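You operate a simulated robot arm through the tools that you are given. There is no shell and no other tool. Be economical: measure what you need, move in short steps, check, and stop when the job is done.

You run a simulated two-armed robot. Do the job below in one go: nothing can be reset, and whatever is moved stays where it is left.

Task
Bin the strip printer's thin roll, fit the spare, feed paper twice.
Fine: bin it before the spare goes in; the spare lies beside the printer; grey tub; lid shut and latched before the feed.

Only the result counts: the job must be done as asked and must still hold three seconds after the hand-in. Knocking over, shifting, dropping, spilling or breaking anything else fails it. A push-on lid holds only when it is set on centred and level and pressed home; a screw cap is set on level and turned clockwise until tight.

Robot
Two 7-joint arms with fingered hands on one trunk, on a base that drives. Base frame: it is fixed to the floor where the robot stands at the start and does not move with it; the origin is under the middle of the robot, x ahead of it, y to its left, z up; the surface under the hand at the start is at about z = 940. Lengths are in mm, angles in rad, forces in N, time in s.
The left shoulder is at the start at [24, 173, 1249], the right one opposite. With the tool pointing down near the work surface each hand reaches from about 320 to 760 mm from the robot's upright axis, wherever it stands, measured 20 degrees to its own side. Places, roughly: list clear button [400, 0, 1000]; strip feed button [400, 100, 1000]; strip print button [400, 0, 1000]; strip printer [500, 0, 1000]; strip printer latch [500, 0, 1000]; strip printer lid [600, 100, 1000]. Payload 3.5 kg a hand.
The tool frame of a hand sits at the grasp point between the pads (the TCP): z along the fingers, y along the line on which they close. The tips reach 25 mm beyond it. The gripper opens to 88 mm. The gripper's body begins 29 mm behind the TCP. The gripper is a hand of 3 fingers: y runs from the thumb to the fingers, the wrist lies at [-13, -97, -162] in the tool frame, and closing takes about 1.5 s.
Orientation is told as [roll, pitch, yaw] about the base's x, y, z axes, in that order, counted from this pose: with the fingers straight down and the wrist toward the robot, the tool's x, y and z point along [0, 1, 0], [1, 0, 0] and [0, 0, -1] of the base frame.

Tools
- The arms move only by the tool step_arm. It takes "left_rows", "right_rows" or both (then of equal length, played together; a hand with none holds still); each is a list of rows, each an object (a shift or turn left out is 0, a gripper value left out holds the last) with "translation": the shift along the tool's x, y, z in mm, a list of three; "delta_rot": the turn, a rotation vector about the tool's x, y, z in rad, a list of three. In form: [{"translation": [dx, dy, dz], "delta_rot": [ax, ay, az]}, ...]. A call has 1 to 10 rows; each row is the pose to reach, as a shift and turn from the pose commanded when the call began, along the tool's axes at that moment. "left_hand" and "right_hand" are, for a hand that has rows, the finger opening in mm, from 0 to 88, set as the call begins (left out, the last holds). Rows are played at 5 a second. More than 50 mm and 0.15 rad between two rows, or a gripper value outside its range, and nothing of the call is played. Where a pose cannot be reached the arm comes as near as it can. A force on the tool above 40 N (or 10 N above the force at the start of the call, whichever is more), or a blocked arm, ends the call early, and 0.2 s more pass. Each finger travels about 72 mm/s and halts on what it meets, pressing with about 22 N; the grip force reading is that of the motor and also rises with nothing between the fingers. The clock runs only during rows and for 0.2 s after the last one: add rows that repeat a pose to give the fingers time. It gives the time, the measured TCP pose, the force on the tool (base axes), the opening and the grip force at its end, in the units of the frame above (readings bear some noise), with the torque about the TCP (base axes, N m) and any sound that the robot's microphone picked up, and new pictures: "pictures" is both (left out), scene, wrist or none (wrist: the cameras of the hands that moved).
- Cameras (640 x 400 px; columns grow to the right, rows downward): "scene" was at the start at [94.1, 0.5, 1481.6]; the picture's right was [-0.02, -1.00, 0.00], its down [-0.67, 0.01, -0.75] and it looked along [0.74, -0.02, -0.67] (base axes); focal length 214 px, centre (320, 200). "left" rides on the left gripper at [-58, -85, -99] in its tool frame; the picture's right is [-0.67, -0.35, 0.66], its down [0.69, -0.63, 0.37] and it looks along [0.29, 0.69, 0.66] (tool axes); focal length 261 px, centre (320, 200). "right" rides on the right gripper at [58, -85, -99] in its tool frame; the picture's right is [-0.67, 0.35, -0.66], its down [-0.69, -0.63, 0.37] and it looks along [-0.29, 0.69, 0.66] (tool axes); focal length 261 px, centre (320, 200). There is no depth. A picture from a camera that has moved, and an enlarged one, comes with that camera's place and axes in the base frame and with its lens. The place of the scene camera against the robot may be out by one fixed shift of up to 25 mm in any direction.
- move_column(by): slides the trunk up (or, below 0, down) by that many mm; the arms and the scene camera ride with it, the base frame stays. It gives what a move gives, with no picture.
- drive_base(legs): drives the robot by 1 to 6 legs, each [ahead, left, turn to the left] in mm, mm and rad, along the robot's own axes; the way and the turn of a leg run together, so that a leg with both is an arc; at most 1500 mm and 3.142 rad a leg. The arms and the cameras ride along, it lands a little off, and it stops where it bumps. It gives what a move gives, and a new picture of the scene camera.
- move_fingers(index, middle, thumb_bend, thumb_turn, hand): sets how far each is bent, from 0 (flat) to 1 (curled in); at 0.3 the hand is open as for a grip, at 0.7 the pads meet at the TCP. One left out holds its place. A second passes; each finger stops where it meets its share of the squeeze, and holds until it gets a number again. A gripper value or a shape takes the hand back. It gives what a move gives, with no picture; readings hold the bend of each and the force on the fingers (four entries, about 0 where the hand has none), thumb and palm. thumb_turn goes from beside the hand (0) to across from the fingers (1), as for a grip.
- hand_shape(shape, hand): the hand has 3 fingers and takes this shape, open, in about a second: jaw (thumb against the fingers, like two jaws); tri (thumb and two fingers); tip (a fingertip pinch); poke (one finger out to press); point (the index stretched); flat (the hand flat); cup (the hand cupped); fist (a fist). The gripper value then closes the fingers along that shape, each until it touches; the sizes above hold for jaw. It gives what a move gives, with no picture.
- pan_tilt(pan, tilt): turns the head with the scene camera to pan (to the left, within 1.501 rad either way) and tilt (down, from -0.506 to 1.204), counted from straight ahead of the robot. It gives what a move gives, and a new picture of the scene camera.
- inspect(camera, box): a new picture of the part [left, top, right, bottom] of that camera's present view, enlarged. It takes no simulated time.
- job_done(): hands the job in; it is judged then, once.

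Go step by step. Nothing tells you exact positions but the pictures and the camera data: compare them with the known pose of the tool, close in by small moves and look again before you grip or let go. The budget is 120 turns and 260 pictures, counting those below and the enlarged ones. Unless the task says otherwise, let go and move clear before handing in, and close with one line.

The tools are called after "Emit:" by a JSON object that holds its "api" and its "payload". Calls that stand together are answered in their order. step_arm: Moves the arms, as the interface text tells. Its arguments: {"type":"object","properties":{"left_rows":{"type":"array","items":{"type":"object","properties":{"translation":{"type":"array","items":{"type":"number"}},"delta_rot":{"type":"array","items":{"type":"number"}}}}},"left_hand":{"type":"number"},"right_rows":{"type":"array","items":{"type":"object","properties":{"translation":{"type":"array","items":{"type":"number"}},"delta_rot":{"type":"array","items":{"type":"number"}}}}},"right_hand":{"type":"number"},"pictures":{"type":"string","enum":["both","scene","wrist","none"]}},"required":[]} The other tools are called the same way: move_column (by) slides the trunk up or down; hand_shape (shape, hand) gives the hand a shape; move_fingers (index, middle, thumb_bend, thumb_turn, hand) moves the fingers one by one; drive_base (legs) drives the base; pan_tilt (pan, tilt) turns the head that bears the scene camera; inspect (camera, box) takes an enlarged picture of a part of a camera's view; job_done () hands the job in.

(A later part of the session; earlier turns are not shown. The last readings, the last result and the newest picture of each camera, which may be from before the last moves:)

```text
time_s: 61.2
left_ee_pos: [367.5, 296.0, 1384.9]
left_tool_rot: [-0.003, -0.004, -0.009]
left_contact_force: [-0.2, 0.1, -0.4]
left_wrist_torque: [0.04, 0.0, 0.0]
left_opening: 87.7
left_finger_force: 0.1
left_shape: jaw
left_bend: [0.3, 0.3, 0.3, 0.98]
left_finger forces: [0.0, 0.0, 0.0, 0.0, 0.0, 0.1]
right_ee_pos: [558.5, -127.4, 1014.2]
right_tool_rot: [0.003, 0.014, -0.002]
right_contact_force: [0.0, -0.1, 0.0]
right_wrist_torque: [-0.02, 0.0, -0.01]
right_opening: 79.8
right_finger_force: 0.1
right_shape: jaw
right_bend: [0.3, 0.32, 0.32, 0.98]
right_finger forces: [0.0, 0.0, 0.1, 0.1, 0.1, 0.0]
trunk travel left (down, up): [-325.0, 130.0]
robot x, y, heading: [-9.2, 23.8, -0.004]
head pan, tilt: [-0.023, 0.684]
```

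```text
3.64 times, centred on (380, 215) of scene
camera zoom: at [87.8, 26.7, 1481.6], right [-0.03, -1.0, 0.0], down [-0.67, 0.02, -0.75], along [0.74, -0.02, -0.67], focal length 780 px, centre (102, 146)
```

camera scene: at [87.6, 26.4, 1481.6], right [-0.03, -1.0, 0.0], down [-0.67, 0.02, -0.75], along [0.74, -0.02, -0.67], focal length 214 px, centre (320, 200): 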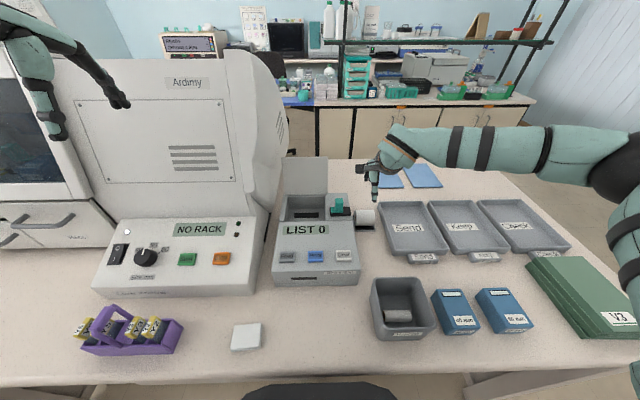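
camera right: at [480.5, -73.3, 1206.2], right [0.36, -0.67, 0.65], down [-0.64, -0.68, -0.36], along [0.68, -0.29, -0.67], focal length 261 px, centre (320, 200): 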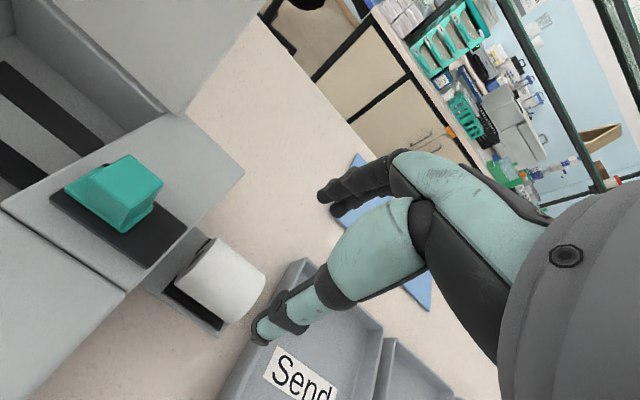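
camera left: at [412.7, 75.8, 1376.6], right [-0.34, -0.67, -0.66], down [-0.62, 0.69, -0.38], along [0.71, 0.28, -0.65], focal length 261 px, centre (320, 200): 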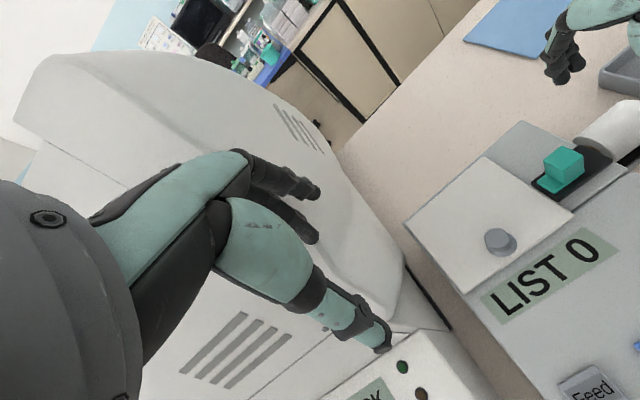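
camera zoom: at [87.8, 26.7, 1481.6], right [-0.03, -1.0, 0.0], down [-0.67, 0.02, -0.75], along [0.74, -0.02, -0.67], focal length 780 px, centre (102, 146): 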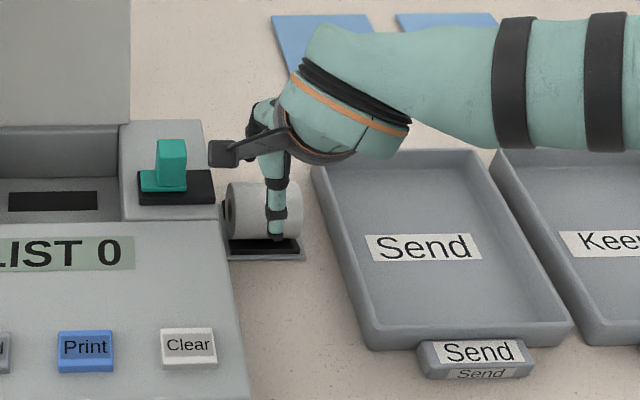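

Emit:
{"api": "step_arm", "payload": {"right_rows": [{"translation": [-2, 3, 15]}, {"translation": [-2, 3, 29]}, {"translation": [-2, 3, 29]}], "pictures": "none"}}

Emit:
{"api": "step_arm", "payload": {"right_rows": [{"translation": [0, 0, 0]}, {"translation": [0, 0, 0]}, {"translation": [0, 0, 0]}, {"translation": [0, 0, 0]}, {"translation": [0, 0, 0]}, {"translation": [0, 0, 0]}, {"translation": [0, 0, 0]}], "right_hand": 30, "pictures": "none"}}

Emit:
{"api": "inspect", "payload": {"camera": "right", "box": [110, 180, 410, 400]}}

```text
time_s: 62.0
left_ee_pos: [365.9, 296.3, 1384.2]
left_tool_rot: [-0.003, -0.003, -0.006]
left_contact_force: [0.0, -0.2, -0.1]
left_wrist_torque: [0.0, 0.02, 0.05]
left_opening: 87.6
left_finger_force: 0.1
left_shape: jaw
left_bend: [0.3, 0.3, 0.3, 0.98]
left_finger forces: [0.0, 0.0, 0.0, 0.1, 0.0, 0.0]
right_ee_pos: [562.5, -128.5, 986.1]
right_tool_rot: [0.003, 0.013, -0.005]
right_contact_force: [0.3, -0.4, 0.2]
right_wrist_torque: [0.03, -0.01, 0.02]
right_opening: 79.7
right_finger_force: 0.0
right_shape: jaw
right_bend: [0.3, 0.32, 0.32, 0.98]
right_finger forces: [0.0, 0.0, 0.0, 0.0, 0.0, 0.0]
trunk travel left (down, up): [-325.0, 130.0]
robot x, y, heading: [-6.5, 30.3, -0.004]
head pan, tilt: [-0.023, 0.684]
```

```text
time_s: 63.6
left_ee_pos: [367.9, 296.3, 1385.1]
left_tool_rot: [-0.005, -0.003, -0.009]
left_contact_force: [0.0, 0.1, -0.2]
left_wrist_torque: [0.02, -0.01, -0.02]
left_opening: 87.9
left_finger_force: 0.1
left_shape: jaw
left_bend: [0.3, 0.3, 0.3, 0.98]
left_finger forces: [0.0, 0.0, 0.1, 0.0, 0.1, 0.0]
right_ee_pos: [562.6, -129.2, 986.7]
right_tool_rot: [0.003, 0.014, -0.003]
right_contact_force: [-0.1, 0.5, -0.5]
right_wrist_torque: [-0.02, 0.01, -0.03]
right_opening: 43.8
right_finger_force: 22.0
right_shape: jaw
right_bend: [0.74, 0.45, 0.7, 1.0]
right_finger forces: [12.8, 7.2, 0.1, 0.0, 19.8, 0.0]
trunk travel left (down, up): [-325.0, 130.0]
robot x, y, heading: [-6.4, 28.8, -0.002]
head pan, tilt: [-0.023, 0.684]
```

```text
1.82 times, centred on (260, 290) of right
camera zoom: at [479.2, -69.8, 1087.2], right [0.36, -0.67, 0.65], down [-0.64, -0.68, -0.36], along [0.68, -0.29, -0.67], focal length 474 px, centre (429, 36)
```

zoom: 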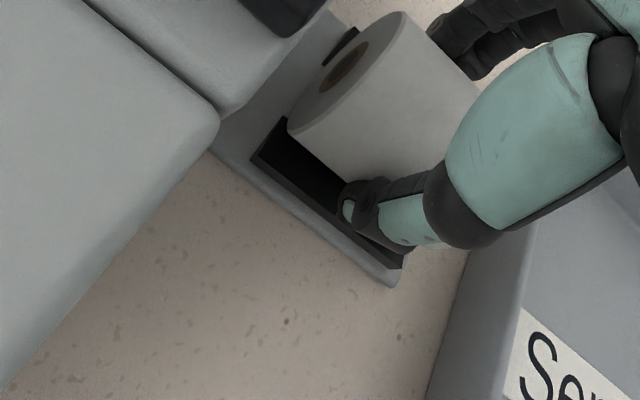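

The spare is gripped (44 mm). I lift it straight up.

Emit:
{"api": "step_arm", "payload": {"right_rows": [{"translation": [0, 0, -12]}, {"translation": [0, 0, -40]}, {"translation": [0, 0, -75]}, {"translation": [0, 0, -110]}, {"translation": [0, 0, -145]}, {"translation": [0, 0, -145]}], "pictures": "wrist"}}

Emit:
{"api": "inspect", "payload": {"camera": "right", "box": [110, 180, 410, 400]}}

Emit:
{"api": "inspect", "payload": {"camera": "scene", "box": [310, 130, 450, 270]}}

```text
time_s: 65.0
left_ee_pos: [366.7, 295.8, 1385.1]
left_tool_rot: [-0.004, -0.003, -0.006]
left_contact_force: [0.2, -0.1, -0.1]
left_wrist_torque: [-0.02, 0.0, 0.02]
left_opening: 87.7
left_finger_force: 0.0
left_shape: jaw
left_bend: [0.3, 0.3, 0.3, 0.98]
left_finger forces: [0.0, 0.0, 0.0, 0.0, 0.0, 0.0]
right_ee_pos: [559.3, -131.7, 1132.2]
right_tool_rot: [0.004, 0.013, -0.003]
right_contact_force: [0.9, -0.3, -1.2]
right_wrist_torque: [0.0, 0.0, -0.04]
right_opening: 43.2
right_finger_force: 21.9
right_shape: jaw
right_bend: [0.74, 0.45, 0.7, 1.0]
right_finger forces: [12.9, 7.1, 0.1, 0.0, 19.9, 0.1]
trunk travel left (down, up): [-325.0, 130.0]
robot x, y, heading: [-6.7, 23.8, -0.002]
head pan, tilt: [-0.023, 0.684]
camera right: at [476.0, -72.2, 1233.0], right [0.36, -0.67, 0.65], down [-0.64, -0.68, -0.36], along [0.68, -0.29, -0.67], focal length 261 px, centre (320, 200)
```

right: 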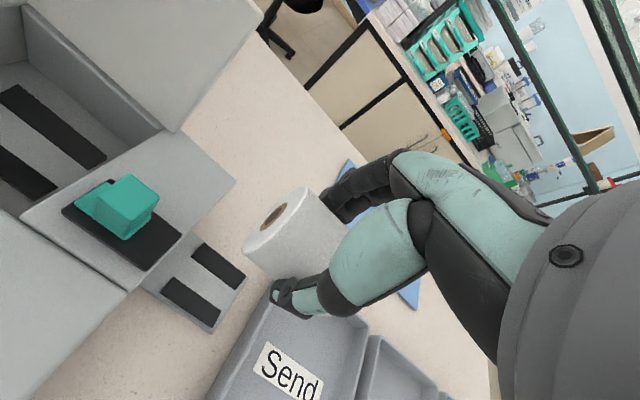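

```text
1.82 times, centred on (260, 290) of right
camera zoom: at [476.0, -72.2, 1233.0], right [0.36, -0.67, 0.65], down [-0.64, -0.68, -0.36], along [0.68, -0.29, -0.67], focal length 474 px, centre (429, 36)
```

zoom: 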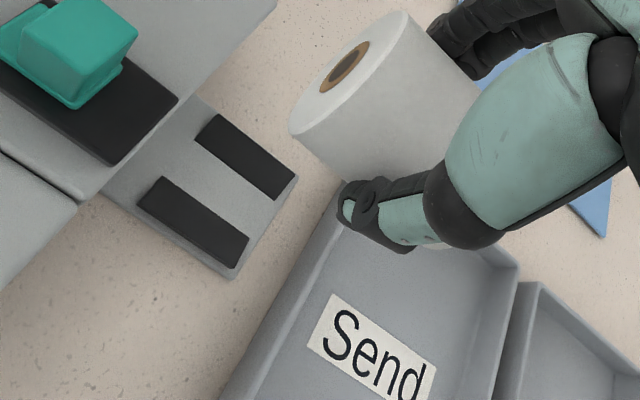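

```text
2.86 times, centred on (380, 200) of scene
camera zoom: at [88.2, 26.6, 1481.5], right [-0.03, -1.0, 0.0], down [-0.67, 0.02, -0.74], along [0.74, -0.02, -0.67], focal length 613 px, centre (149, 200)
```

zoom: 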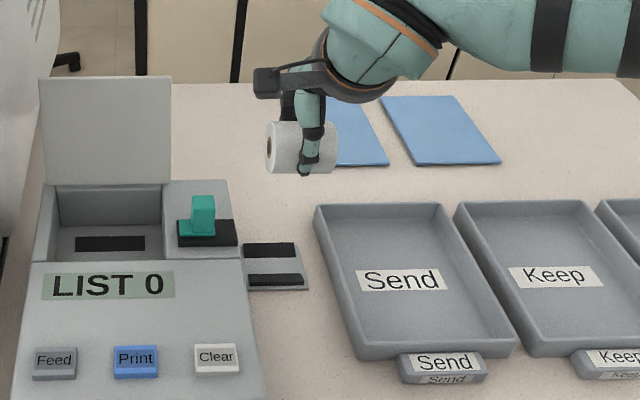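

Emit:
{"api": "step_arm", "payload": {"right_rows": [{"translation": [38, 0, -10]}, {"translation": [76, 0, -15]}, {"translation": [114, -1, -15]}, {"translation": [152, -1, -10]}, {"translation": [190, -1, 0]}, {"translation": [190, -1, 20]}, {"translation": [190, -1, 20]}], "pictures": "wrist"}}

Emit:
{"api": "inspect", "payload": {"camera": "right", "box": [80, 180, 380, 400]}}

Emit:
{"api": "inspect", "payload": {"camera": "scene", "box": [250, 130, 390, 270]}}

```text
time_s: 66.6
left_ee_pos: [366.7, 295.9, 1385.7]
left_tool_rot: [-0.003, -0.002, -0.006]
left_contact_force: [0.4, 0.8, 0.2]
left_wrist_torque: [0.03, -0.01, 0.01]
left_opening: 87.8
left_finger_force: 0.1
left_shape: jaw
left_bend: [0.3, 0.3, 0.3, 0.98]
left_finger forces: [0.0, 0.1, 0.0, 0.0, 0.0, 0.1]
right_ee_pos: [562.4, 55.6, 1112.4]
right_tool_rot: [0.003, 0.013, -0.004]
right_contact_force: [0.1, -0.4, 0.3]
right_wrist_torque: [-0.02, 0.02, 0.0]
right_opening: 43.1
right_finger_force: 22.5
right_shape: jaw
right_bend: [0.74, 0.45, 0.7, 1.0]
right_finger forces: [12.8, 7.1, 0.0, 0.0, 19.8, 0.0]
trunk travel left (down, up): [-325.0, 130.0]
robot x, y, heading: [-9.3, 27.9, -0.007]
head pan, tilt: [-0.023, 0.684]
camera right: at [480.4, 115.1, 1213.3], right [0.36, -0.67, 0.65], down [-0.64, -0.68, -0.36], along [0.68, -0.29, -0.67], focal length 261 px, centre (320, 200)
```

right: 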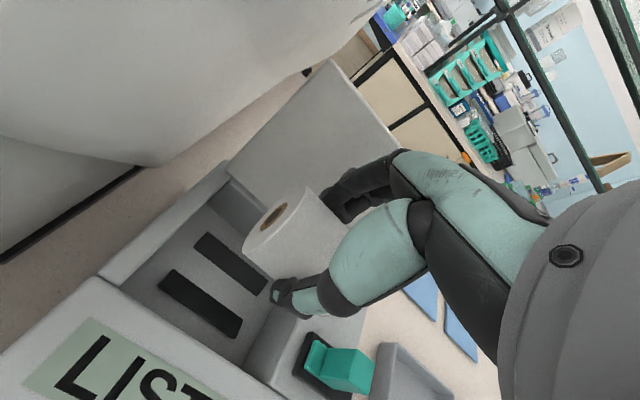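

```text
1.82 times, centred on (230, 290) of right
camera zoom: at [480.4, 115.1, 1213.3], right [0.36, -0.67, 0.65], down [-0.64, -0.68, -0.36], along [0.68, -0.29, -0.67], focal length 474 px, centre (484, 36)
```

zoom: 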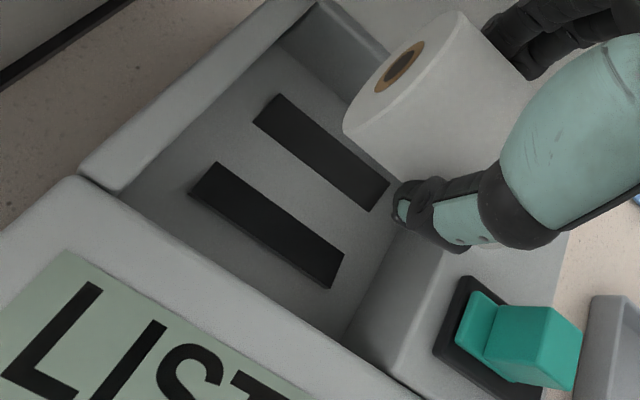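

```text
2.86 times, centred on (320, 200) of scene
camera zoom: at [87.9, 26.3, 1481.6], right [-0.03, -1.0, 0.0], down [-0.67, 0.02, -0.75], along [0.74, -0.02, -0.67], focal length 613 px, centre (320, 200)
```

zoom: 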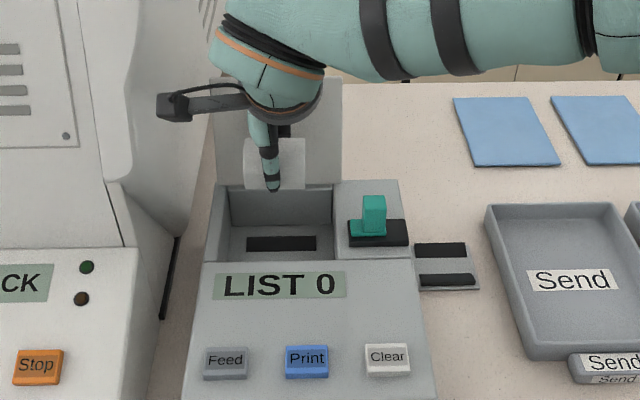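

Emit:
{"api": "step_arm", "payload": {"right_rows": [{"translation": [2, 0, 25]}, {"translation": [2, 0, 50]}, {"translation": [2, 0, 75]}, {"translation": [2, 0, 98]}, {"translation": [2, 0, 98]}], "pictures": "none"}}

Emit:
{"api": "inspect", "payload": {"camera": "right", "box": [80, 180, 380, 400]}}

Emit:
{"api": "inspect", "payload": {"camera": "scene", "box": [270, 150, 370, 250]}}

```text
time_s: 67.8
left_ee_pos: [366.3, 296.0, 1384.4]
left_tool_rot: [-0.002, -0.004, -0.006]
left_contact_force: [-1.0, -0.4, 0.3]
left_wrist_torque: [-0.01, 0.0, -0.02]
left_opening: 87.6
left_finger_force: 0.0
left_shape: jaw
left_bend: [0.3, 0.3, 0.3, 0.98]
left_finger forces: [0.1, 0.1, 0.1, 0.0, 0.0, 0.0]
right_ee_pos: [561.3, 62.7, 1016.3]
right_tool_rot: [0.003, 0.013, -0.003]
right_contact_force: [0.0, 0.3, -1.3]
right_wrist_torque: [0.0, -0.03, -0.01]
right_opening: 43.4
right_finger_force: 22.3
right_shape: jaw
right_bend: [0.74, 0.45, 0.7, 1.0]
right_finger forces: [12.7, 7.2, 0.1, 0.0, 19.6, 0.0]
trunk travel left (down, up): [-325.0, 130.0]
robot x, y, heading: [-4.5, 26.4, -0.003]
head pan, tilt: [-0.023, 0.684]
```

```text
1.82 times, centred on (230, 290) of right
camera zoom: at [477.9, 120.7, 1118.6], right [0.36, -0.67, 0.65], down [-0.64, -0.68, -0.36], along [0.68, -0.29, -0.67], focal length 474 px, centre (484, 36)
```

zoom: 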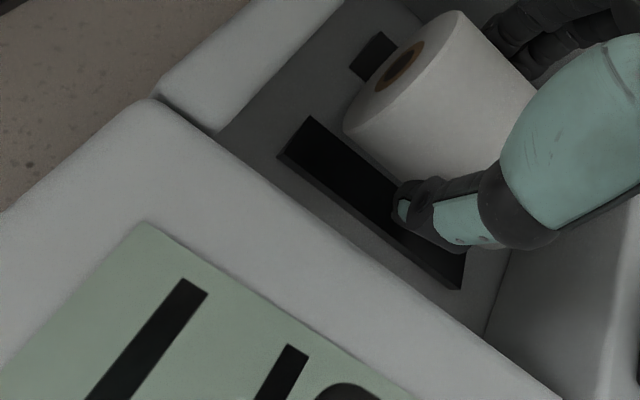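

```text
4.00 times, centred on (320, 200) of scene
camera zoom: at [87.9, 26.7, 1481.6], right [-0.03, -1.0, 0.0], down [-0.67, 0.02, -0.75], along [0.74, -0.02, -0.67], focal length 858 px, centre (320, 200)
```

zoom: 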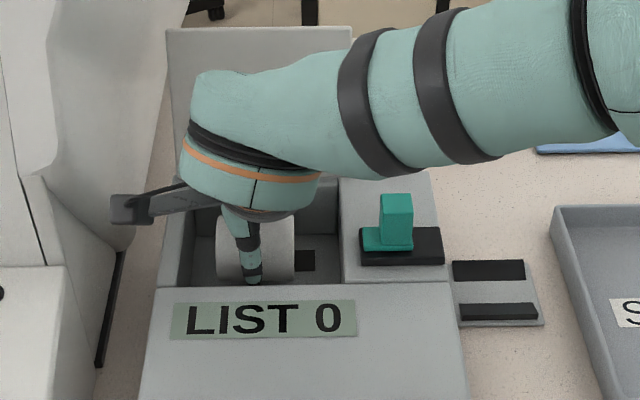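

Emit:
{"api": "step_arm", "payload": {"right_rows": [{"translation": [-5, 1, 5]}, {"translation": [-5, 1, 10]}, {"translation": [-5, 1, 14]}, {"translation": [-5, 1, 14]}], "pictures": "none"}}

Emit:
{"api": "step_arm", "payload": {"right_rows": [{"translation": [0, 0, 2]}, {"translation": [0, 0, 4]}, {"translation": [0, 0, 4]}], "pictures": "none"}}

Emit:
{"api": "inspect", "payload": {"camera": "right", "box": [80, 180, 380, 400]}}

```text
time_s: 68.8
left_ee_pos: [367.4, 296.1, 1384.9]
left_tool_rot: [-0.004, -0.004, -0.008]
left_contact_force: [0.7, 0.2, -0.1]
left_wrist_torque: [-0.01, 0.02, 0.01]
left_opening: 87.7
left_finger_force: 0.0
left_shape: jaw
left_bend: [0.3, 0.3, 0.3, 0.98]
left_finger forces: [0.1, 0.1, 0.0, 0.1, 0.1, 0.1]
right_ee_pos: [561.5, 56.7, 1001.2]
right_tool_rot: [0.003, 0.015, -0.003]
right_contact_force: [-0.2, 0.5, -0.8]
right_wrist_torque: [-0.01, 0.02, 0.02]
right_opening: 43.3
right_finger_force: 22.5
right_shape: jaw
right_bend: [0.74, 0.45, 0.7, 1.0]
right_finger forces: [12.8, 7.1, 0.1, 0.0, 19.7, 0.1]
trunk travel left (down, up): [-325.0, 130.0]
robot x, y, heading: [-6.4, 28.9, -0.003]
head pan, tilt: [-0.023, 0.684]
```

```text
time_s: 69.6
left_ee_pos: [365.8, 297.4, 1386.8]
left_tool_rot: [-0.003, -0.004, -0.006]
left_contact_force: [0.1, 0.1, 0.1]
left_wrist_torque: [0.01, -0.03, 0.02]
left_opening: 87.9
left_finger_force: 0.1
left_shape: jaw
left_bend: [0.3, 0.3, 0.3, 0.98]
left_finger forces: [0.0, 0.0, 0.0, 0.0, 0.0, 0.0]
right_ee_pos: [560.7, 56.6, 999.2]
right_tool_rot: [0.004, 0.013, -0.004]
right_contact_force: [2.0, 0.9, 12.5]
right_wrist_torque: [0.02, -0.07, 0.05]
right_opening: 43.5
right_finger_force: 22.3
right_shape: jaw
right_bend: [0.74, 0.45, 0.71, 1.0]
right_finger forces: [13.6, 8.3, 0.1, 0.0, 19.6, 0.0]
trunk travel left (down, up): [-325.0, 130.0]
robot x, y, heading: [-7.1, 25.5, -0.001]
head pan, tilt: [-0.023, 0.684]
```

```text
1.82 times, centred on (230, 290) of right
camera zoom: at [477.4, 115.7, 1100.1], right [0.35, -0.67, 0.65], down [-0.64, -0.68, -0.36], along [0.69, -0.28, -0.67], focal length 474 px, centre (484, 36)
```

zoom: 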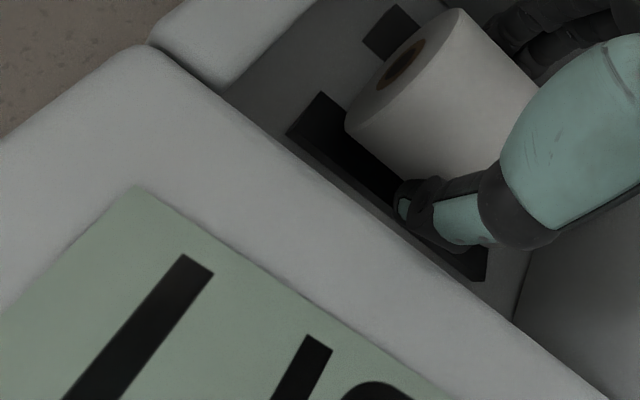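

The spare rests on its two rails in the bay. I release it gently and rise.

Emit:
{"api": "step_arm", "payload": {"right_rows": [{"translation": [0, 0, -1]}, {"translation": [0, 0, -1]}, {"translation": [0, 0, -1]}, {"translation": [0, 0, -1]}, {"translation": [0, 0, -1]}], "right_hand": 66, "pictures": "none"}}

Emit:
{"api": "step_arm", "payload": {"right_rows": [{"translation": [0, 0, -20]}, {"translation": [0, 0, -45]}, {"translation": [0, 0, -80]}, {"translation": [0, 0, -120]}, {"translation": [0, 0, -150]}, {"translation": [0, 0, -150]}], "pictures": "wrist"}}

Emit:
{"api": "inspect", "payload": {"camera": "right", "box": [80, 180, 380, 400]}}

Emit:
{"api": "inspect", "payload": {"camera": "scene", "box": [270, 150, 370, 250]}}

```text
time_s: 70.8
left_ee_pos: [365.0, 295.7, 1385.1]
left_tool_rot: [-0.002, -0.004, -0.008]
left_contact_force: [-0.3, -0.1, -0.1]
left_wrist_torque: [0.01, 0.02, 0.01]
left_opening: 87.8
left_finger_force: 0.0
left_shape: jaw
left_bend: [0.3, 0.3, 0.3, 0.98]
left_finger forces: [0.0, 0.1, 0.0, 0.0, 0.0, 0.0]
right_ee_pos: [560.6, 56.7, 1000.5]
right_tool_rot: [0.004, 0.013, -0.005]
right_contact_force: [-8.3, 0.2, -2.7]
right_wrist_torque: [0.02, 0.0, -0.08]
right_opening: 63.2
right_finger_force: 0.1
right_shape: jaw
right_bend: [0.27, 0.4, 0.54, 0.99]
right_finger forces: [0.0, 8.5, 0.1, 0.0, 0.1, 0.0]
trunk travel left (down, up): [-325.0, 130.0]
robot x, y, heading: [-5.1, 31.4, -0.004]
head pan, tilt: [-0.023, 0.684]
```

```text
time_s: 72.2
left_ee_pos: [366.7, 296.6, 1384.1]
left_tool_rot: [-0.002, -0.004, -0.006]
left_contact_force: [0.6, 0.3, -0.1]
left_wrist_torque: [-0.02, -0.01, -0.03]
left_opening: 87.8
left_finger_force: 0.1
left_shape: jaw
left_bend: [0.3, 0.3, 0.3, 0.98]
left_finger forces: [0.0, 0.1, 0.0, 0.0, 0.0, 0.0]
right_ee_pos: [561.8, 58.8, 1148.6]
right_tool_rot: [0.004, 0.016, -0.003]
right_contact_force: [-0.1, -0.4, 0.7]
right_wrist_torque: [0.0, -0.04, 0.08]
right_opening: 65.7
right_finger_force: 0.1
right_shape: jaw
right_bend: [0.27, 0.36, 0.54, 0.99]
right_finger forces: [0.1, 0.0, 0.0, 0.1, 0.0, 0.0]
trunk travel left (down, up): [-325.0, 130.0]
robot x, y, heading: [-6.7, 27.5, -0.004]
head pan, tilt: [-0.023, 0.684]
camera right: at [479.0, 117.1, 1249.9], right [0.36, -0.67, 0.65], down [-0.64, -0.68, -0.36], along [0.68, -0.29, -0.67], focal length 261 px, centre (320, 200)
```

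right: 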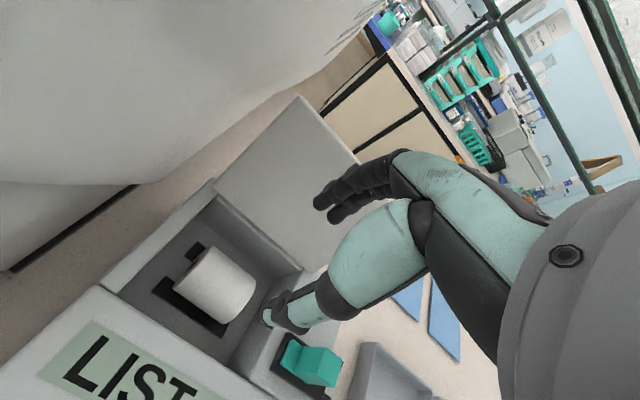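

```text
1.82 times, centred on (230, 290) of right
camera zoom: at [479.0, 117.1, 1249.9], right [0.36, -0.67, 0.65], down [-0.64, -0.68, -0.36], along [0.68, -0.29, -0.67], focal length 474 px, centre (484, 36)
```

zoom: 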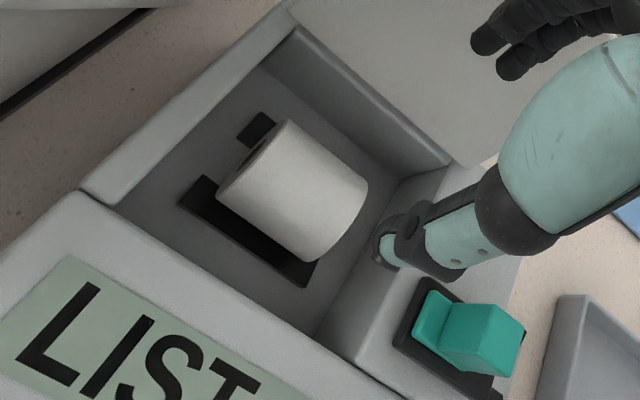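

```text
4.00 times, centred on (320, 200) of scene
camera zoom: at [87.9, 26.6, 1481.6], right [-0.03, -1.0, 0.0], down [-0.67, 0.02, -0.75], along [0.74, -0.02, -0.67], focal length 858 px, centre (320, 200)
```

zoom: 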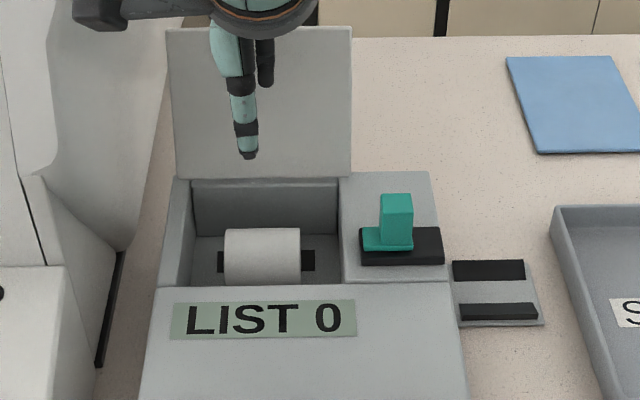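

The spare sits centred on both rails. To close the lid I'll straddle its top edge (away from the knob, at y≈20) with the open jaw and swing it forward.

Emit:
{"api": "step_arm", "payload": {"right_rows": [{"translation": [-10, 0, -30]}, {"translation": [-25, 15, -60]}, {"translation": [-38, 45, -60]}, {"translation": [-38, 80, -60]}, {"translation": [-38, 80, -60]}], "right_hand": 88, "pictures": "both"}}

```text
time_s: 73.4
left_ee_pos: [365.5, 295.5, 1385.4]
left_tool_rot: [-0.004, -0.005, -0.006]
left_contact_force: [-0.3, 0.6, -0.3]
left_wrist_torque: [-0.01, -0.05, 0.01]
left_opening: 87.7
left_finger_force: 0.1
left_shape: jaw
left_bend: [0.3, 0.3, 0.3, 0.98]
left_finger forces: [0.1, 0.0, 0.0, 0.1, 0.0, 0.1]
right_ee_pos: [643.1, 17.9, 1208.9]
right_tool_rot: [0.004, 0.014, -0.003]
right_contact_force: [0.0, 0.4, 0.3]
right_wrist_torque: [-0.02, -0.04, 0.02]
right_opening: 87.7
right_finger_force: 0.1
right_shape: jaw
right_bend: [0.3, 0.3, 0.3, 0.98]
right_finger forces: [0.1, 0.0, 0.1, 0.1, 0.0, 0.1]
trunk travel left (down, up): [-325.0, 130.0]
robot x, y, heading: [-5.7, 26.8, -0.004]
head pan, tilt: [-0.023, 0.684]
camera scene: at [87.0, 26.6, 1481.7], right [-0.03, -1.0, 0.0], down [-0.67, 0.02, -0.75], along [0.75, -0.02, -0.67], focal length 214 px, centre (320, 200)
camera right: at [559.3, 76.2, 1310.8], right [0.36, -0.67, 0.65], down [-0.64, -0.68, -0.36], along [0.68, -0.29, -0.67], focal length 261 px, centre (320, 200)
```

scene: 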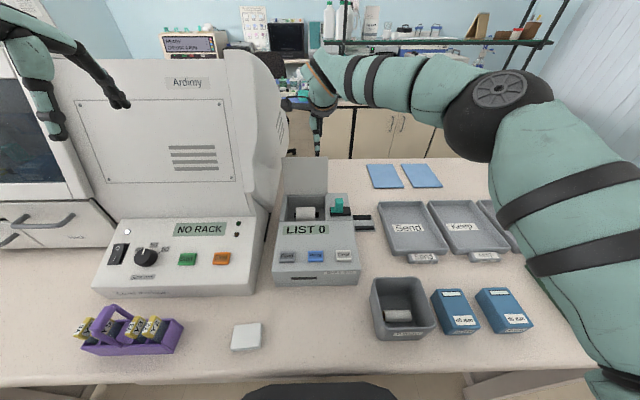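
right: 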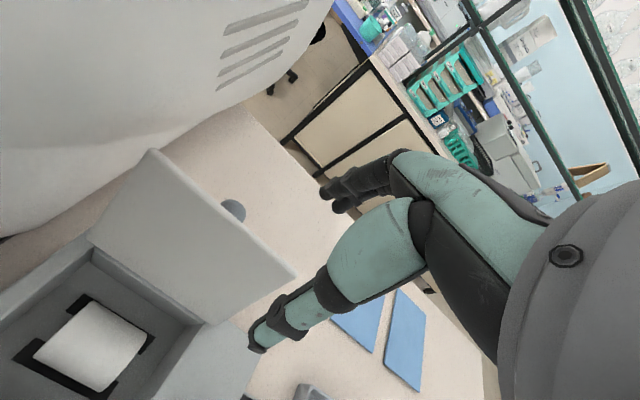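

Emit:
{"api": "step_arm", "payload": {"right_rows": [{"translation": [4, 4, 0]}, {"translation": [4, 4, 20]}, {"translation": [4, 4, 40]}, {"translation": [4, 4, 60]}, {"translation": [4, 4, 60]}], "pictures": "wrist"}}

Emit:
{"api": "inspect", "payload": {"camera": "scene", "box": [270, 130, 370, 230]}}

```text
time_s: 74.6
left_ee_pos: [367.1, 296.2, 1384.4]
left_tool_rot: [-0.004, -0.003, -0.007]
left_contact_force: [0.5, -0.6, 0.3]
left_wrist_torque: [-0.01, -0.04, 0.0]
left_opening: 87.7
left_finger_force: 0.2
left_shape: jaw
left_bend: [0.3, 0.3, 0.3, 0.98]
left_finger forces: [0.0, 0.1, 0.0, 0.1, 0.1, 0.0]
right_ee_pos: [647.0, 21.3, 1148.8]
right_tool_rot: [0.003, 0.013, -0.005]
right_contact_force: [0.5, -0.1, 0.0]
right_wrist_torque: [0.03, -0.02, 0.02]
right_opening: 87.7
right_finger_force: 0.0
right_shape: jaw
right_bend: [0.3, 0.3, 0.3, 0.98]
right_finger forces: [0.1, 0.0, 0.1, 0.0, 0.1, 0.1]
trunk travel left (down, up): [-325.0, 130.0]
robot x, y, heading: [-5.2, 27.8, -0.004]
head pan, tilt: [-0.023, 0.684]
camera right: at [563.8, 80.6, 1249.9], right [0.36, -0.67, 0.65], down [-0.64, -0.68, -0.36], along [0.68, -0.29, -0.67], focal length 261 px, centre (320, 200)
```

right: 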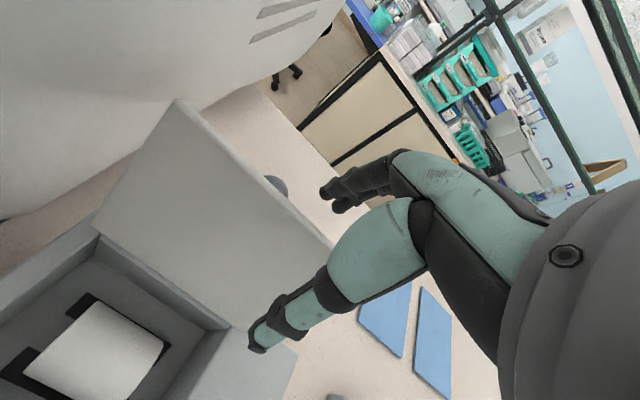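

```text
4.00 times, centred on (320, 180) of scene
camera zoom: at [87.6, 26.7, 1481.6], right [-0.03, -1.0, 0.0], down [-0.67, 0.02, -0.75], along [0.74, -0.02, -0.67], focal length 858 px, centre (320, 280)
```

zoom: 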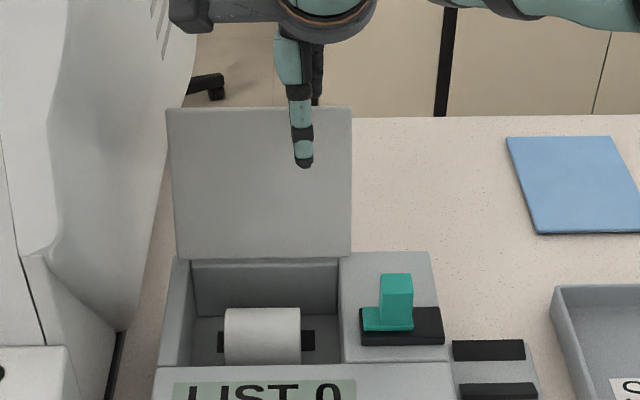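

Emit:
{"api": "step_arm", "payload": {"right_rows": [{"translation": [0, -5, 0]}, {"translation": [0, -10, 0]}, {"translation": [0, -20, 1]}, {"translation": [0, -32, 2]}, {"translation": [0, -43, 4]}, {"translation": [0, -54, 8]}, {"translation": [0, -64, 12]}, {"translation": [0, -74, 17]}, {"translation": [0, -74, 17]}], "right_hand": 50, "pictures": "wrist"}}

Emit:
{"api": "inspect", "payload": {"camera": "scene", "box": [270, 130, 370, 230]}}

```text
time_s: 76.6
left_ee_pos: [366.2, 295.8, 1385.3]
left_tool_rot: [-0.004, -0.002, -0.007]
left_contact_force: [0.4, 1.1, -0.3]
left_wrist_torque: [-0.02, 0.02, -0.02]
left_opening: 87.7
left_finger_force: 0.0
left_shape: jaw
left_bend: [0.3, 0.3, 0.3, 0.98]
left_finger forces: [0.0, 0.1, 0.0, 0.1, 0.0, 0.2]
right_ee_pos: [572.5, 20.4, 1131.3]
right_tool_rot: [0.003, 0.015, -0.002]
right_contact_force: [-0.9, -0.3, 0.7]
right_wrist_torque: [0.02, 0.01, -0.01]
right_opening: 50.9
right_finger_force: 0.0
right_shape: jaw
right_bend: [0.74, 0.42, 0.66, 1.0]
right_finger forces: [0.0, 0.1, 0.0, 0.0, 0.5, 0.1]
trunk travel left (down, up): [-325.0, 130.0]
robot x, y, heading: [-6.6, 22.6, -0.003]
head pan, tilt: [-0.023, 0.684]
camera right: at [490.0, 79.5, 1232.0], right [0.36, -0.67, 0.65], down [-0.64, -0.68, -0.36], along [0.68, -0.29, -0.67], focal length 261 px, centre (320, 200)
```

right: 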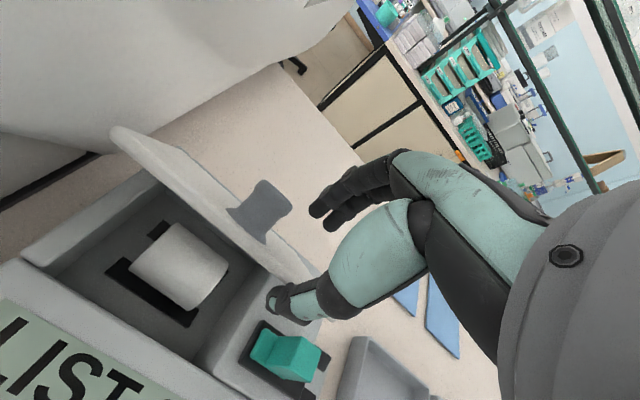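

```text
4.00 times, centred on (320, 180) of scene
camera zoom: at [87.8, 26.8, 1481.6], right [-0.03, -1.0, 0.0], down [-0.67, 0.02, -0.75], along [0.74, -0.02, -0.67], focal length 858 px, centre (320, 280)
```

zoom: 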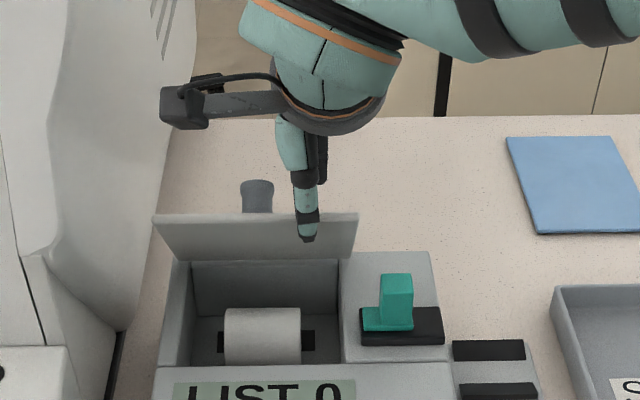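

Emit:
{"api": "step_arm", "payload": {"right_rows": [{"translation": [0, -10, 6]}, {"translation": [0, -19, 13]}, {"translation": [0, -27, 21]}, {"translation": [0, -36, 29]}, {"translation": [0, -44, 38]}, {"translation": [0, -52, 47]}, {"translation": [0, -60, 56]}, {"translation": [0, -68, 64]}, {"translation": [0, -74, 68]}], "pictures": "wrist"}}

Emit:
{"api": "inspect", "payload": {"camera": "scene", "box": [270, 150, 370, 250]}}

```text
time_s: 78.6
left_ee_pos: [366.7, 294.6, 1385.3]
left_tool_rot: [-0.004, -0.003, -0.007]
left_contact_force: [0.2, 0.8, -0.4]
left_wrist_torque: [-0.01, 0.0, 0.02]
left_opening: 87.9
left_finger_force: 0.0
left_shape: jaw
left_bend: [0.3, 0.3, 0.3, 0.98]
left_finger forces: [0.0, 0.0, 0.1, 0.0, 0.0, 0.0]
right_ee_pos: [498.6, 22.3, 1066.4]
right_tool_rot: [0.004, 0.014, -0.004]
right_contact_force: [-0.8, 0.0, -0.1]
right_wrist_torque: [-0.01, 0.03, 0.01]
right_opening: 50.4
right_finger_force: 0.1
right_shape: jaw
right_bend: [0.74, 0.42, 0.66, 1.0]
right_finger forces: [0.0, 0.0, 0.0, 0.0, 0.0, 0.0]
trunk travel left (down, up): [-325.0, 130.0]
robot x, y, heading: [-8.4, 26.2, -0.001]
head pan, tilt: [-0.023, 0.684]
camera right: at [415.4, 81.4, 1167.1], right [0.36, -0.67, 0.65], down [-0.64, -0.68, -0.36], along [0.68, -0.29, -0.67], focal length 261 px, centre (320, 200)
```

right: 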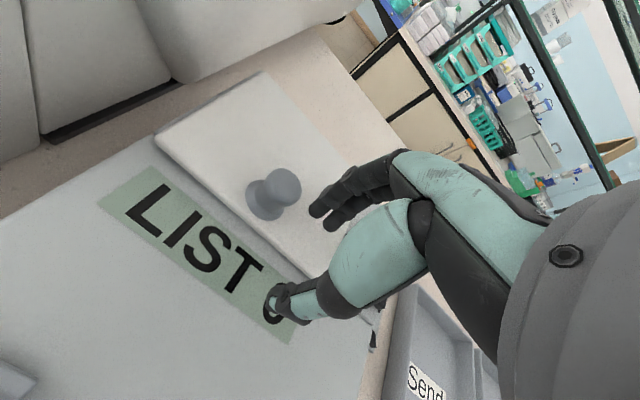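

```text
4.00 times, centred on (320, 200) of scene
camera zoom: at [87.7, 26.7, 1481.6], right [-0.03, -1.0, 0.0], down [-0.67, 0.02, -0.75], along [0.74, -0.02, -0.67], focal length 858 px, centre (320, 200)
```

zoom: 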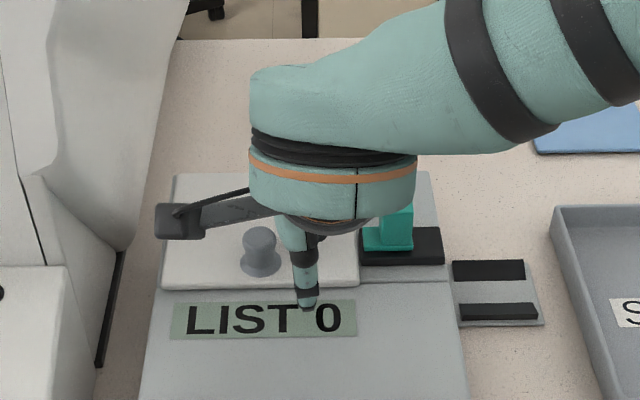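

The lid is down flat. Next I return to the latch (about [546, -55]) to slide it back over the lid.

Emit:
{"api": "step_arm", "payload": {"right_rows": [{"translation": [0, 0, -30]}, {"translation": [-20, 12, -50]}, {"translation": [-45, 28, -50]}, {"translation": [-70, 45, -50]}, {"translation": [-78, 48, -35]}, {"translation": [-78, 48, -35]}], "right_hand": 60, "pictures": "none"}}

Emit:
{"api": "inspect", "payload": {"camera": "right", "box": [110, 180, 350, 380]}}

Emit:
{"api": "inspect", "payload": {"camera": "scene", "box": [270, 150, 370, 250]}}

```text
time_s: 80.0
left_ee_pos: [366.8, 295.4, 1385.3]
left_tool_rot: [-0.003, -0.004, -0.008]
left_contact_force: [-0.2, -0.5, 0.7]
left_wrist_torque: [0.0, 0.01, -0.01]
left_opening: 87.6
left_finger_force: 0.0
left_shape: jaw
left_bend: [0.3, 0.3, 0.3, 0.98]
left_finger forces: [0.1, 0.1, 0.0, 0.0, 0.1, 0.0]
right_ee_pos: [546.3, -56.0, 1098.5]
right_tool_rot: [0.004, 0.013, -0.003]
right_contact_force: [0.2, 0.2, 0.2]
right_wrist_torque: [0.0, 0.0, 0.0]
right_opening: 59.6
right_finger_force: 0.0
right_shape: jaw
right_bend: [0.28, 0.38, 0.6, 1.0]
right_finger forces: [0.0, 0.0, 0.1, 0.0, 0.0, 0.0]
trunk travel left (down, up): [-325.0, 130.0]
robot x, y, heading: [-5.1, 24.3, -0.004]
head pan, tilt: [-0.023, 0.684]
```

```text
2.00 times, centred on (230, 280) of right
camera zoom: at [464.4, 2.4, 1199.8], right [0.36, -0.67, 0.65], down [-0.64, -0.68, -0.36], along [0.68, -0.29, -0.67], focal length 521 px, centre (500, 40)
```

zoom: 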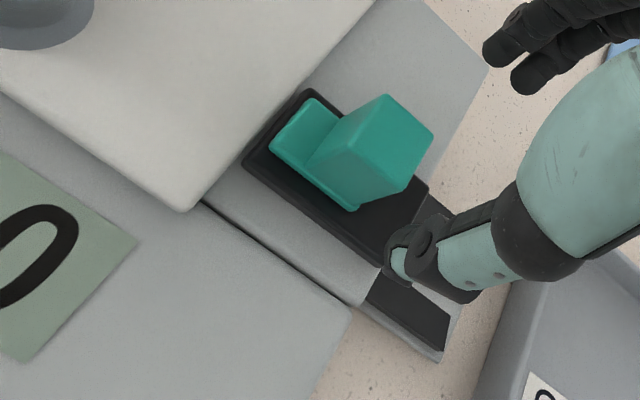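

```text
4.00 times, centred on (320, 200) of scene
camera zoom: at [87.9, 26.9, 1481.6], right [-0.03, -1.0, 0.0], down [-0.67, 0.02, -0.75], along [0.74, -0.02, -0.67], focal length 858 px, centre (320, 200)
```

zoom: 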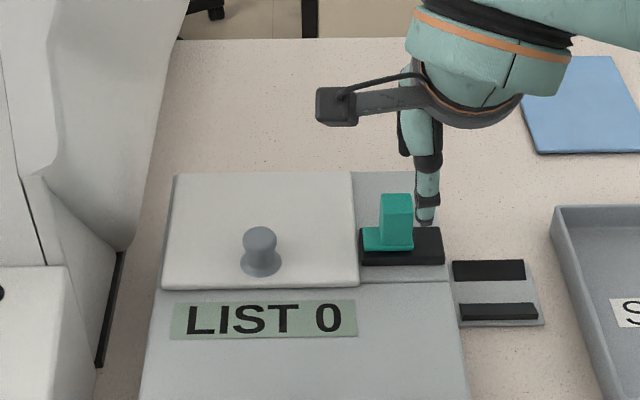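

Emit:
{"api": "step_arm", "payload": {"right_rows": [{"translation": [10, 1, 15]}, {"translation": [10, 1, 35]}, {"translation": [10, 1, 46]}, {"translation": [10, 1, 46]}], "pictures": "none"}}

Emit:
{"api": "step_arm", "payload": {"right_rows": [{"translation": [0, 0, 0]}, {"translation": [0, 0, 0]}, {"translation": [0, 0, 0]}, {"translation": [0, 0, 0]}, {"translation": [0, 0, 0]}, {"translation": [0, 0, 0]}, {"translation": [0, 0, 0]}, {"translation": [0, 0, 0]}], "right_hand": 4, "pictures": "none"}}

Emit:
{"api": "inspect", "payload": {"camera": "right", "box": [150, 180, 390, 380]}}

```text
time_s: 81.0
left_ee_pos: [366.0, 296.3, 1384.5]
left_tool_rot: [-0.002, -0.004, -0.008]
left_contact_force: [0.1, 0.4, -0.7]
left_wrist_torque: [-0.01, 0.02, -0.04]
left_opening: 88.0
left_finger_force: 0.0
left_shape: jaw
left_bend: [0.3, 0.3, 0.3, 0.98]
left_finger forces: [0.1, 0.0, 0.0, 0.1, 0.0, 0.0]
right_ee_pos: [547.1, -46.3, 1051.7]
right_tool_rot: [0.003, 0.013, -0.003]
right_contact_force: [-0.1, -0.1, 0.3]
right_wrist_torque: [0.01, 0.0, 0.03]
right_opening: 59.7
right_finger_force: 0.1
right_shape: jaw
right_bend: [0.28, 0.38, 0.6, 1.0]
right_finger forces: [0.0, 0.0, 0.0, 0.1, 0.0, 0.0]
trunk travel left (down, up): [-325.0, 130.0]
robot x, y, heading: [-5.7, 27.2, -0.006]
head pan, tilt: [-0.023, 0.684]
```

```text
time_s: 82.8
left_ee_pos: [365.5, 296.4, 1385.7]
left_tool_rot: [-0.003, -0.005, -0.007]
left_contact_force: [-0.1, 0.6, -0.3]
left_wrist_torque: [0.01, -0.03, 0.0]
left_opening: 87.4
left_finger_force: 0.1
left_shape: jaw
left_bend: [0.3, 0.3, 0.3, 0.98]
left_finger forces: [0.0, 0.0, 0.0, 0.0, 0.0, 0.0]
right_ee_pos: [544.3, -46.4, 1052.9]
right_tool_rot: [0.005, 0.014, -0.003]
right_contact_force: [-6.1, 0.3, -0.6]
right_wrist_torque: [0.02, 0.17, 0.0]
right_opening: 12.3
right_finger_force: 21.9
right_shape: jaw
right_bend: [0.72, 0.61, 0.71, 1.0]
right_finger forces: [11.2, 6.6, 0.0, 0.0, 25.0, 0.0]
trunk travel left (down, up): [-325.0, 130.0]
robot x, y, heading: [-6.2, 29.9, 0.002]
head pan, tilt: [-0.023, 0.684]
```

```text
2.00 times, centred on (270, 280) of right
camera zoom: at [462.1, 12.6, 1153.7], right [0.36, -0.67, 0.65], down [-0.64, -0.68, -0.36], along [0.68, -0.29, -0.67], focal length 521 px, centre (420, 40)
```

zoom: 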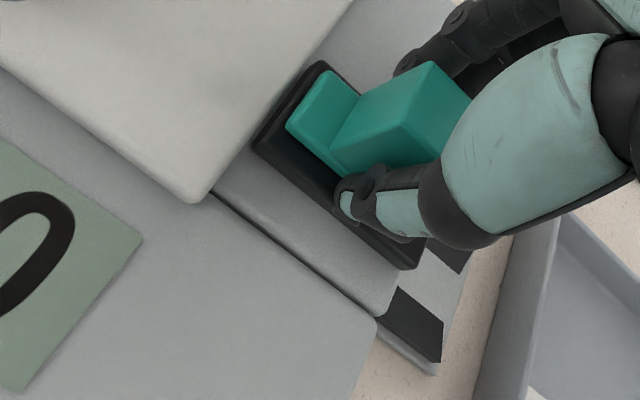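

Tab gripped; I slide it left until it stops over the lid.

Emit:
{"api": "step_arm", "payload": {"right_rows": [{"translation": [6, 0, 0]}, {"translation": [12, 0, 0]}, {"translation": [18, 0, 0]}, {"translation": [23, 0, 0]}, {"translation": [26, 0, 0]}, {"translation": [26, 0, 0]}], "pictures": "none"}}

Emit:
{"api": "inspect", "payload": {"camera": "right", "box": [150, 180, 390, 380]}}

```text
time_s: 84.2
left_ee_pos: [366.9, 290.6, 1386.3]
left_tool_rot: [0.0, -0.006, -0.007]
left_contact_force: [0.0, -0.5, 0.0]
left_wrist_torque: [0.02, 0.01, -0.01]
left_opening: 87.7
left_finger_force: 0.0
left_shape: jaw
left_bend: [0.3, 0.3, 0.3, 0.98]
left_finger forces: [0.0, 0.1, 0.1, 0.0, 0.0, 0.0]
right_ee_pos: [544.5, -24.0, 1053.3]
right_tool_rot: [0.008, 0.014, -0.004]
right_contact_force: [-6.5, -18.9, -4.8]
right_wrist_torque: [-0.34, -0.01, -0.08]
right_opening: 11.8
right_finger_force: 22.1
right_shape: jaw
right_bend: [0.72, 0.61, 0.7, 1.0]
right_finger forces: [13.1, 7.7, 0.0, 0.0, 26.6, 0.0]
trunk travel left (down, up): [-325.0, 130.0]
robot x, y, heading: [-7.8, 26.0, -0.001]
head pan, tilt: [-0.023, 0.684]
```

```text
2.00 times, centred on (270, 280) of right
camera zoom: at [462.0, 34.5, 1153.9], right [0.35, -0.68, 0.65], down [-0.64, -0.68, -0.36], along [0.68, -0.28, -0.67], focal length 521 px, centre (420, 40)
```

zoom: 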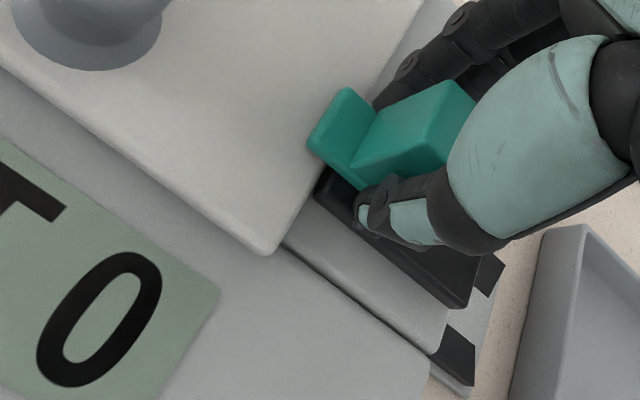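

Emit:
{"api": "step_arm", "payload": {"right_rows": [{"translation": [-2, 0, 0]}, {"translation": [-2, 0, 0]}, {"translation": [-2, 0, 0]}, {"translation": [-2, 0, 0]}, {"translation": [-2, 0, -30]}, {"translation": [-2, 0, -70]}, {"translation": [10, -30, -90]}, {"translation": [30, -60, -90]}, {"translation": [55, -95, -90]}, {"translation": [80, -125, -90]}], "right_hand": 60, "pictures": "none"}}

Emit:
{"api": "hand_shape", "payload": {"hand": "right", "shape": "poke"}}

Emit:
{"api": "inspect", "payload": {"camera": "right", "box": [0, 0, 640, 400]}}

Emit:
{"api": "inspect", "payload": {"camera": "scene", "box": [260, 170, 380, 290]}}

```text
time_s: 86.4
left_ee_pos: [366.1, 298.2, 1385.0]
left_tool_rot: [-0.004, -0.006, -0.008]
left_contact_force: [-0.3, -0.4, 0.0]
left_wrist_torque: [-0.03, 0.02, 0.02]
left_opening: 87.9
left_finger_force: 0.1
left_shape: jaw
left_bend: [0.3, 0.3, 0.3, 0.98]
left_finger forces: [0.0, 0.0, 0.0, 0.1, 0.0, 0.0]
right_ee_pos: [423.1, 63.1, 1142.5]
right_tool_rot: [0.002, 0.016, -0.003]
right_contact_force: [0.3, -0.6, -0.2]
right_wrist_torque: [-0.01, -0.02, 0.0]
right_opening: 59.6
right_finger_force: 0.1
right_shape: jaw
right_bend: [0.28, 0.38, 0.6, 1.0]
right_finger forces: [0.1, 0.0, 0.0, 0.0, 0.0, 0.1]
trunk travel left (down, up): [-325.0, 130.0]
robot x, y, heading: [-5.0, 27.5, -0.006]
head pan, tilt: [-0.023, 0.684]
```

```text
time_s: 87.3
left_ee_pos: [368.2, 296.3, 1384.4]
left_tool_rot: [-0.004, -0.002, -0.007]
left_contact_force: [0.1, 0.0, -0.6]
left_wrist_torque: [0.04, 0.03, 0.01]
left_opening: 87.7
left_finger_force: 0.1
left_shape: jaw
left_bend: [0.3, 0.3, 0.3, 0.98]
left_finger forces: [0.0, 0.0, 0.1, 0.0, 0.0, 0.0]
right_ee_pos: [424.0, 61.4, 1141.9]
right_tool_rot: [0.003, 0.013, -0.004]
right_contact_force: [-0.1, -0.7, -0.4]
right_wrist_torque: [-0.01, 0.03, 0.02]
right_opening: 0.0
right_finger_force: 0.0
right_shape: poke
right_bend: [0.7, 0.7, 1.0, 1.0]
right_finger forces: [0.0, 0.1, 0.0, 0.0, 0.0, 0.1]
trunk travel left (down, up): [-325.0, 130.0]
robot x, y, heading: [-4.8, 23.5, -0.01]
head pan, tilt: [-0.023, 0.684]
```

```text
1.00 times, centred on (320, 200) of right (not enlarged: the box is as wide or as high as the picture)
camera zoom: at [341.5, 120.5, 1242.8], right [0.36, -0.67, 0.65], down [-0.64, -0.68, -0.36], along [0.68, -0.29, -0.67], focal length 261 px, centre (320, 200)
```

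zoom: 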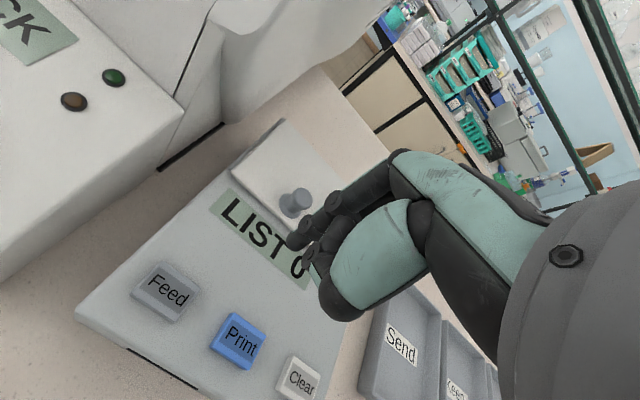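

```text
3.33 times, centred on (320, 230) of scene
camera zoom: at [88.0, 26.4, 1481.6], right [-0.03, -1.0, 0.0], down [-0.67, 0.02, -0.75], along [0.74, -0.02, -0.67], focal length 715 px, centre (320, 100)
```

zoom: 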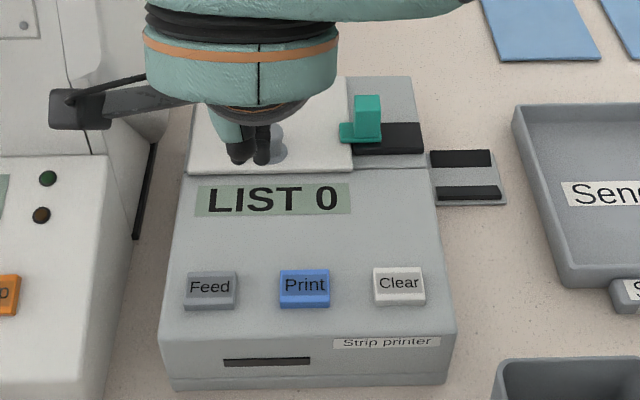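

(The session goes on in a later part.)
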